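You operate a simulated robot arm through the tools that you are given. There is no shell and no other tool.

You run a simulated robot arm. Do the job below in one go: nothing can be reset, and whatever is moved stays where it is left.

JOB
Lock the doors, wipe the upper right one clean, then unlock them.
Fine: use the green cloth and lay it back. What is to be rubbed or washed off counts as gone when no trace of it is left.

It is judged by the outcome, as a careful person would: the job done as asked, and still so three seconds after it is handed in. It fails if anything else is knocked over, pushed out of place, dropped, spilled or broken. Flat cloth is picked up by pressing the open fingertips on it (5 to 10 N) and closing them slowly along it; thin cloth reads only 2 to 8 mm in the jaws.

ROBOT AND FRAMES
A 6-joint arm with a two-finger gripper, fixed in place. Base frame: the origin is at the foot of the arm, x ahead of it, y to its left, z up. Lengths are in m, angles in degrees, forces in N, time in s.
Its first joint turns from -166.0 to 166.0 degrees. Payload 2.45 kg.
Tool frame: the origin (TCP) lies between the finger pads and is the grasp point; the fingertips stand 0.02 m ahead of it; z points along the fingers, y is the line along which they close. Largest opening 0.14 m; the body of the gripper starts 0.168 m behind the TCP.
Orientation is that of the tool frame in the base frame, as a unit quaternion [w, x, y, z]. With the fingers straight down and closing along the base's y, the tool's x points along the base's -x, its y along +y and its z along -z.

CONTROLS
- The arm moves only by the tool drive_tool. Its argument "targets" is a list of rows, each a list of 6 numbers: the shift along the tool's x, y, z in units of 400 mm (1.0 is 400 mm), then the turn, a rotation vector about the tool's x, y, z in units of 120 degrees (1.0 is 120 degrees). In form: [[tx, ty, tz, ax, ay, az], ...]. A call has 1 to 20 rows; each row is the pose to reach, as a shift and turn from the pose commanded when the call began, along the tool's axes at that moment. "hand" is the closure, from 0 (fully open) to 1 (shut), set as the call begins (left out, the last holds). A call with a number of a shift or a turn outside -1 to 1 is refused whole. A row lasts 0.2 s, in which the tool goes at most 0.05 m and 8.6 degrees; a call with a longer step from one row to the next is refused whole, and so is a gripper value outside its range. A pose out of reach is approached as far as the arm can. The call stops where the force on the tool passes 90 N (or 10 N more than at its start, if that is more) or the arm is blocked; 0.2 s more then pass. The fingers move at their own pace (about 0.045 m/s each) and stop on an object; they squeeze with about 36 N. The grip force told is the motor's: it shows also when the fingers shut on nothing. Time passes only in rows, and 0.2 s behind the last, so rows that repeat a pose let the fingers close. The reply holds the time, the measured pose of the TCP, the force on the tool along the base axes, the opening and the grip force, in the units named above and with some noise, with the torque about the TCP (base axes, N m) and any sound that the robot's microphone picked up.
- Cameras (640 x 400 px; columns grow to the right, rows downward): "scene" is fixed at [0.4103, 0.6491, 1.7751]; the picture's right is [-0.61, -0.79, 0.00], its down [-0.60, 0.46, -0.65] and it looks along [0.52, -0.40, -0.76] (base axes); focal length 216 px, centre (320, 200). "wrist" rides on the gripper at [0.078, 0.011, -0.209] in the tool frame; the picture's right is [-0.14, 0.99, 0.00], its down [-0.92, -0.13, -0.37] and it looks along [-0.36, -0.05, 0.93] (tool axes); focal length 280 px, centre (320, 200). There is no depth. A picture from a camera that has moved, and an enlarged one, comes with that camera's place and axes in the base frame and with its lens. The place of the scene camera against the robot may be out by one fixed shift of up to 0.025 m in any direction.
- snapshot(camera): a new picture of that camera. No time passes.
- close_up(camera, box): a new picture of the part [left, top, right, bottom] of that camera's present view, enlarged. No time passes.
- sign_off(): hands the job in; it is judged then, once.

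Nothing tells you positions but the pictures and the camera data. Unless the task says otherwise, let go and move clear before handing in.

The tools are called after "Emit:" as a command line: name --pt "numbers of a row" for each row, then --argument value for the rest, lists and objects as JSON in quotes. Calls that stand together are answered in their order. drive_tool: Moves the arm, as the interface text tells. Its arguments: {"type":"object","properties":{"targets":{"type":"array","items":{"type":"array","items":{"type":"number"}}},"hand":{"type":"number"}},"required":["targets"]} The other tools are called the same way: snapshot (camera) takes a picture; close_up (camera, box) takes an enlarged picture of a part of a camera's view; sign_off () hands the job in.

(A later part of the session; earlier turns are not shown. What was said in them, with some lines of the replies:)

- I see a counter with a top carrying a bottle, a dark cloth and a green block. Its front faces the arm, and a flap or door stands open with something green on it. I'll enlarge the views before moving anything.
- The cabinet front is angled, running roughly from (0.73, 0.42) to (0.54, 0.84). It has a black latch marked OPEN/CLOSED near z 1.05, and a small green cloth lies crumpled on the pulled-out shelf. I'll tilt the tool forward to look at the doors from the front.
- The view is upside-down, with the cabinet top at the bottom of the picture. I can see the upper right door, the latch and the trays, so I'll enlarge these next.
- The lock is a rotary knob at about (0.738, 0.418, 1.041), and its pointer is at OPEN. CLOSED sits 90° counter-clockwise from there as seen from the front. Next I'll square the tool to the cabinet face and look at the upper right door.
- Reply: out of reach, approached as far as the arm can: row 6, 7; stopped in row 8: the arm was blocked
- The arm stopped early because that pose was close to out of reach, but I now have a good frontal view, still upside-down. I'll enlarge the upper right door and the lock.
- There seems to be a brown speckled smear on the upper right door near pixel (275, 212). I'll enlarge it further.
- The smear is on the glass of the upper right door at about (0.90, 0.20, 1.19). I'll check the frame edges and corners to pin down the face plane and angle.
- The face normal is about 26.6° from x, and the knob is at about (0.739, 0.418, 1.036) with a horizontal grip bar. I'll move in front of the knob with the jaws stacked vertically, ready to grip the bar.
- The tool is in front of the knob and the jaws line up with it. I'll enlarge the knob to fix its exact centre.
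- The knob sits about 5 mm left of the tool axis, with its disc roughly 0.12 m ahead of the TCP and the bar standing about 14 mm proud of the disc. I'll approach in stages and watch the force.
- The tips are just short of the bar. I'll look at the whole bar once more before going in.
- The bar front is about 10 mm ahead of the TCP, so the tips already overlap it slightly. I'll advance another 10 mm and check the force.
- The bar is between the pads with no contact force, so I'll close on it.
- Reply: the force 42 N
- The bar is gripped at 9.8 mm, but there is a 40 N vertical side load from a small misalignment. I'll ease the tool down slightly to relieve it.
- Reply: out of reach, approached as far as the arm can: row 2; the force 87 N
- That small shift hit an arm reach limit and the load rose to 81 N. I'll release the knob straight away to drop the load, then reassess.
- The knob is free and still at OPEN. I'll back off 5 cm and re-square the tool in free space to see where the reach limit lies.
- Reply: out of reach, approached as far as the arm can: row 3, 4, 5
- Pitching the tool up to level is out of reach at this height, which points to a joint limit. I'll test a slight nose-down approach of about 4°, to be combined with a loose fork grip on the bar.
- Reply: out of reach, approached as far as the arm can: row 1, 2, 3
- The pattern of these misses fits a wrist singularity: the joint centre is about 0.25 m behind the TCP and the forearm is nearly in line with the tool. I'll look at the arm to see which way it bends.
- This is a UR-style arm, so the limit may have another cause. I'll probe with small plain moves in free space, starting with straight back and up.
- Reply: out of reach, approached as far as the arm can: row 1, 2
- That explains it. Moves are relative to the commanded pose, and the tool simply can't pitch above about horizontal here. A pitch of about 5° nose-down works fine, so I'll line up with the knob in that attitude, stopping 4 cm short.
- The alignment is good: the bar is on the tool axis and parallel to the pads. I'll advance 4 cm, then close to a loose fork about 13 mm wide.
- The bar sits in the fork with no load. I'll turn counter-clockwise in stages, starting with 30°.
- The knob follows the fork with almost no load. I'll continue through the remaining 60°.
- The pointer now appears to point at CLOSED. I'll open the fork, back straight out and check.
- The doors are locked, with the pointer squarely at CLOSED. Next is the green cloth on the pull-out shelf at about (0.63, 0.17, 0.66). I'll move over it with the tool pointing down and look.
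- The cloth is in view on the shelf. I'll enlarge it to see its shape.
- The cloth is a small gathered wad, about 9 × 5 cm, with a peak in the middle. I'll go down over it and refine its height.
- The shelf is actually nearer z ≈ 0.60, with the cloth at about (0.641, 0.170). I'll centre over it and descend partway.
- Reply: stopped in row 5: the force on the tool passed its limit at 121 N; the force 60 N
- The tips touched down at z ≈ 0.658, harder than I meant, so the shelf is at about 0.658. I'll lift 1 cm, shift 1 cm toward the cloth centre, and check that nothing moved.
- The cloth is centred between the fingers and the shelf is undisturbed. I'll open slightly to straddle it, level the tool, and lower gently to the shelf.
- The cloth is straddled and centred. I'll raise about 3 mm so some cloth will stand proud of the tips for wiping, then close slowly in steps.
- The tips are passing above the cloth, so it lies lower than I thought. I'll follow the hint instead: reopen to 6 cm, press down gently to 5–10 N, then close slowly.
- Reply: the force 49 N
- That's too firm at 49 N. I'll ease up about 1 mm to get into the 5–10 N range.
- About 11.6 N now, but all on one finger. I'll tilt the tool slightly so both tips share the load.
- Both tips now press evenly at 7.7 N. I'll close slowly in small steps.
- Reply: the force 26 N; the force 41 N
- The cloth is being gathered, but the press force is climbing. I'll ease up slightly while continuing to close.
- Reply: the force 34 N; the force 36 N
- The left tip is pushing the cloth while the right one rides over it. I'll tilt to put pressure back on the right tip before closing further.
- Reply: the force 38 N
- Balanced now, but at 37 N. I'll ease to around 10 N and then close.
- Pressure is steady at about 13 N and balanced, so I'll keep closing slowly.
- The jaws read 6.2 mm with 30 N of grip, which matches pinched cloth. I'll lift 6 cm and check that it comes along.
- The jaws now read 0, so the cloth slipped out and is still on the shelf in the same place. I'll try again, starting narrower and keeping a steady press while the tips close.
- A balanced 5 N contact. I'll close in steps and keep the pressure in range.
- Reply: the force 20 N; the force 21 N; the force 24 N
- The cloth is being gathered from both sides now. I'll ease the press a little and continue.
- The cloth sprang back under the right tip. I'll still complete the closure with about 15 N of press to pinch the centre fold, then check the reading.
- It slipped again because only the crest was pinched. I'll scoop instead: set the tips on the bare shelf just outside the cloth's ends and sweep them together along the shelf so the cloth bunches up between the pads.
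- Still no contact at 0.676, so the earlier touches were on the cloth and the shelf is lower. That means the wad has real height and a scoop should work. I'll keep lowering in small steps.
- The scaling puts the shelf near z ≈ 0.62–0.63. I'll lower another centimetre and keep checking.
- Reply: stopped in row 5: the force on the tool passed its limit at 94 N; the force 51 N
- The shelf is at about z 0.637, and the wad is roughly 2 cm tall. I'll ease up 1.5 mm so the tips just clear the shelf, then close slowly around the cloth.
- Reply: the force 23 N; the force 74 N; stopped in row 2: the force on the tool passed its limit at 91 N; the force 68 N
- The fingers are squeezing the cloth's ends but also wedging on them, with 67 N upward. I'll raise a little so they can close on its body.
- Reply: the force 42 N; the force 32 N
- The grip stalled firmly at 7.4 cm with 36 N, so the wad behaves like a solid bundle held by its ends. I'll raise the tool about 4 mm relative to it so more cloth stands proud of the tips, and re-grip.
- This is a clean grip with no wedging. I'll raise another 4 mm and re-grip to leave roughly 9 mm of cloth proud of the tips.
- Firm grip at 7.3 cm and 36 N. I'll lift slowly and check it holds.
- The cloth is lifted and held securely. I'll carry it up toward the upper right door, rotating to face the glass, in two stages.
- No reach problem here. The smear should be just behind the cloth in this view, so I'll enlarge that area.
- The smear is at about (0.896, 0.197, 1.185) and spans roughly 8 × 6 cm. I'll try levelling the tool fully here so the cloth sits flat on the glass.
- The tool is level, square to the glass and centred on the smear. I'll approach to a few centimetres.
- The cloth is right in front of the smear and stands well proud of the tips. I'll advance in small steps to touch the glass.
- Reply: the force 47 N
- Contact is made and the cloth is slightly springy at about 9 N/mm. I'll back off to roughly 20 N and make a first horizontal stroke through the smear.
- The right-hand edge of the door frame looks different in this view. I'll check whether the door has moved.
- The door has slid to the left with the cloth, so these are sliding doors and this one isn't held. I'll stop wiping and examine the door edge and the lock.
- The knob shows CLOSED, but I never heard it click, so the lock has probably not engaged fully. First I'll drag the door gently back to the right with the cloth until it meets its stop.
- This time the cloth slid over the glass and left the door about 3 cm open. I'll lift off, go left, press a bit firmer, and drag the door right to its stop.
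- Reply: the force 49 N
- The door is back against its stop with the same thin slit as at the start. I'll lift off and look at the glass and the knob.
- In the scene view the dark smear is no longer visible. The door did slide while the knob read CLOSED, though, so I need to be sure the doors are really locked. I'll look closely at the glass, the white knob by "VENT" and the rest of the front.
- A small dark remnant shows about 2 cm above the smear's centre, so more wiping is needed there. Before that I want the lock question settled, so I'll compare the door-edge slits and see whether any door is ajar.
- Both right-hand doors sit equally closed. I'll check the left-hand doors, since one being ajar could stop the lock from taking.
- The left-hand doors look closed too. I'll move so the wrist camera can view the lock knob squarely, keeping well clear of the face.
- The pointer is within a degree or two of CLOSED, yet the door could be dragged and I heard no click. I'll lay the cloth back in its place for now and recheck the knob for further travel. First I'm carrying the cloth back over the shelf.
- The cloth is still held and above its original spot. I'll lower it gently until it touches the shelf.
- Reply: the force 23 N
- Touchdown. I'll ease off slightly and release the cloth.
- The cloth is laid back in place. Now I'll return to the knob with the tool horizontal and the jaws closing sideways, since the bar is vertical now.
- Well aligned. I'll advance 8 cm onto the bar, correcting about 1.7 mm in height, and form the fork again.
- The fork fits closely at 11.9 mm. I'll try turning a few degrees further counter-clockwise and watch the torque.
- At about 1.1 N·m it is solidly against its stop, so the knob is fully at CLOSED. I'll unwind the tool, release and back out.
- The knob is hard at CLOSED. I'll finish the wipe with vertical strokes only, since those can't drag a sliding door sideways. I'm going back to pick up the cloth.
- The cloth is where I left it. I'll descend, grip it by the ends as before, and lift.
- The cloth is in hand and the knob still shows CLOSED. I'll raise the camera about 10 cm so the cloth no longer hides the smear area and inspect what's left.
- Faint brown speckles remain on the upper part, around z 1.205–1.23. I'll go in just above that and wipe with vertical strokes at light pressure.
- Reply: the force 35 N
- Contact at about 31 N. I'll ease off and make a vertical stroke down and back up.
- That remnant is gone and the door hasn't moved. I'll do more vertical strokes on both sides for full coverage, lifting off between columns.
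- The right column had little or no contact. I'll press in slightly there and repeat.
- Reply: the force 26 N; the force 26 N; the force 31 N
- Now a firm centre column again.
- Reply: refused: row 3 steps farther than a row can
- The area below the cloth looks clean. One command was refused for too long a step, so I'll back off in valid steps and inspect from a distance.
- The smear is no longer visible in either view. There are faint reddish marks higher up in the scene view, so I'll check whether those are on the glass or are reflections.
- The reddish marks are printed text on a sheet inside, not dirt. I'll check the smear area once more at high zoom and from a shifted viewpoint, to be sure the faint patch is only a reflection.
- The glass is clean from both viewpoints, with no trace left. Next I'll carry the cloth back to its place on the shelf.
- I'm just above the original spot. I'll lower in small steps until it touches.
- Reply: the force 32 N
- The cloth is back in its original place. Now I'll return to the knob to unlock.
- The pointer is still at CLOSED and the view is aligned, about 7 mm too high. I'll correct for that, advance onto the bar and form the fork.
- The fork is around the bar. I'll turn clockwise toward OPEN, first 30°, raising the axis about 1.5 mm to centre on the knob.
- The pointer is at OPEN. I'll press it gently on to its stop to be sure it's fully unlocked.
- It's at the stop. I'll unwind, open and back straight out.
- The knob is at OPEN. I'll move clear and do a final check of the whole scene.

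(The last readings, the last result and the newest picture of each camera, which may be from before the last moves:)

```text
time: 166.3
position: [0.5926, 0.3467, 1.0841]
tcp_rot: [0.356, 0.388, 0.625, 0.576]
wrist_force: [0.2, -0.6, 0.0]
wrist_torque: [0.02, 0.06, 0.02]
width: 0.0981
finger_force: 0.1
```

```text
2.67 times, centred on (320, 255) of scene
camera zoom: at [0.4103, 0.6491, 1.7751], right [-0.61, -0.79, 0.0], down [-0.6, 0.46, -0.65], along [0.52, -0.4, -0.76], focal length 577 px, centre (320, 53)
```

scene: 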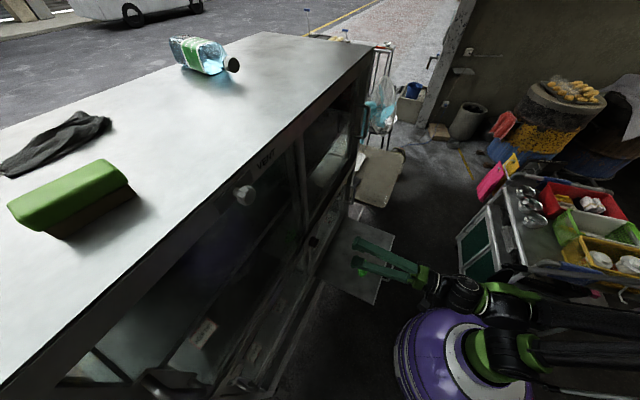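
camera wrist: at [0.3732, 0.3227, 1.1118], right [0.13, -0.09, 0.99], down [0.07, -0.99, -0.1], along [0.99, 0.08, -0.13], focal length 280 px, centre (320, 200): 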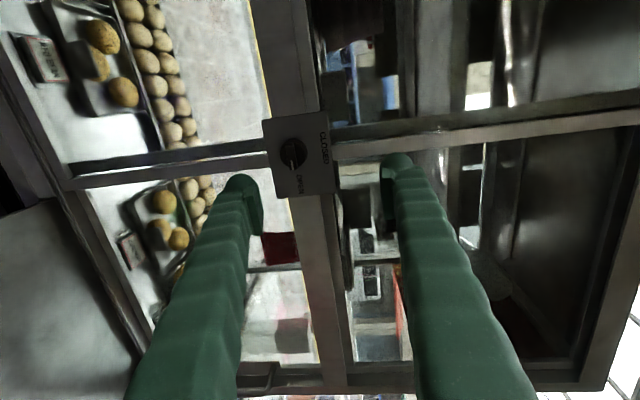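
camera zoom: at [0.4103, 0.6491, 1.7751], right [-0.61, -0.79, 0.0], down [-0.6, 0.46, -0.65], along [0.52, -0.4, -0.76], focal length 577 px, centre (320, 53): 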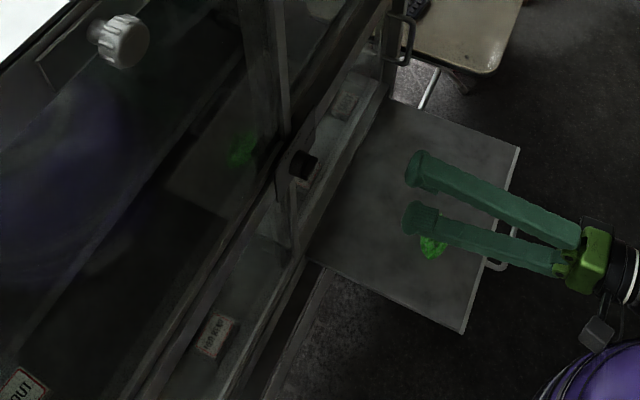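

Everything looks in place. I'll take one more front view of the upper right door, with the jaws wide open, to confirm the glass is spotless and the door is shut.

Emit:
drive_tool --pt "-0.076 0.032 -0.014 0 0 0" --pt "-0.152 0.064 -0.029 0 0 0" --pt "-0.229 0.095 -0.043 0 0 0" --pt "-0.305 0.127 -0.058 0 0 0" --pt "-0.381 0.159 -0.072 0 0 0" --pt "-0.381 0.159 -0.072 0 0 0" --hand 0

Emit:
snapshot --camera "wrist"

Emit:
close_up --camera "wrist" --box '[300, 160, 428, 240]'

Emit:
close_up --camera "wrist" --box '[260, 130, 452, 250]'

```text
time: 167.7
position: [0.6392, 0.199, 1.1517]
tcp_rot: [0.356, 0.387, 0.626, 0.576]
wrist_force: [-0.1, 0.7, -0.6]
wrist_torque: [0.0, -0.01, 0.01]
width: 0.1398
finger_force: 0.0
```

```text
taken
camera wrist: at [0.4183, 0.1755, 1.1779], right [0.13, -0.09, 0.99], down [0.07, -0.99, -0.1], along [0.99, 0.08, -0.13], focal length 280 px, centre (320, 200)
```

wrist: 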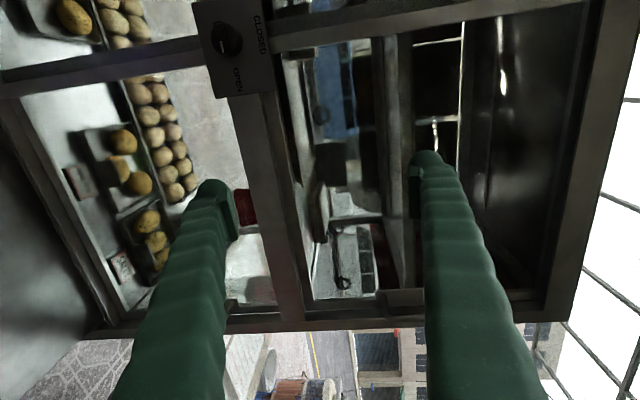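

```text
5.00 times, centred on (364, 200) of wrist
camera zoom: at [0.4183, 0.1755, 1.1779], right [0.13, -0.09, 0.99], down [0.07, -0.99, -0.1], along [0.99, 0.08, -0.13], focal length 1402 px, centre (100, 200)
```

zoom: 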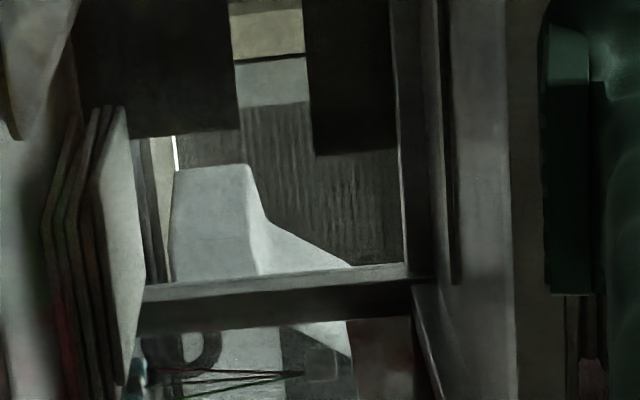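

```text
3.33 times, centred on (356, 190) of wrist
camera zoom: at [0.4183, 0.1755, 1.1779], right [0.13, -0.09, 0.99], down [0.07, -0.99, -0.1], along [0.99, 0.08, -0.13], focal length 935 px, centre (200, 233)
```

zoom: 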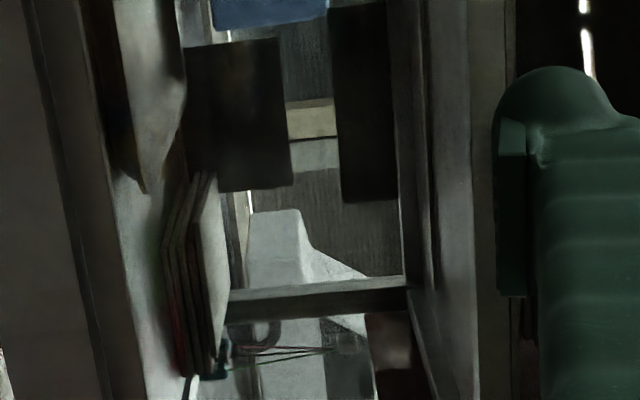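

The glass is clean against a bright background, the door is shut, and the lock is back at OPEN. The cloth lies where it was and the gripper is empty and clear. One caveat: the upper right door slid about 3 cm during the first wipe even though the knob read CLOSED, so the lock may not hold the door firmly. I pushed the door back to its stop and finished with vertical strokes. I'm handing the job in.

Emit:
sign_off

```text
The job is handed in.
```

I handed the job in. The upper right door is wiped clean, the lock is back at OPEN, and the green cloth is where it was on the pull-out shelf. Whether the lock actually held the doors is uncertain.

- **Lock:** I turned the centre knob to CLOSED before wiping, and later checked it was hard against its stop. I heard no click. During the first wipe the upper right door slid about 3 cm even though the knob read CLOSED.
- **Door:** I pushed it back to its stop and finished with vertical strokes, which cannot drag it sideways. It stayed shut for the rest of the job and shows the same thin slit as at the start.
- **Glass:** I saw no trace of the smear from the scene camera or from several wrist camera views. The faint reddish marks higher up are printed text on a sheet inside the cabinet.
- **Shelf and cloth:** I touched down too hard more than once while finding the cloth's height, with one reading of 121 N. The shelf may have moved 2–3 mm, which is at the limit of what I could measure. The first two attempts to lift the cloth slipped, but it stayed on the shelf.

Nothing else was moved that I could see, and the gripper was empty and clear at the end.
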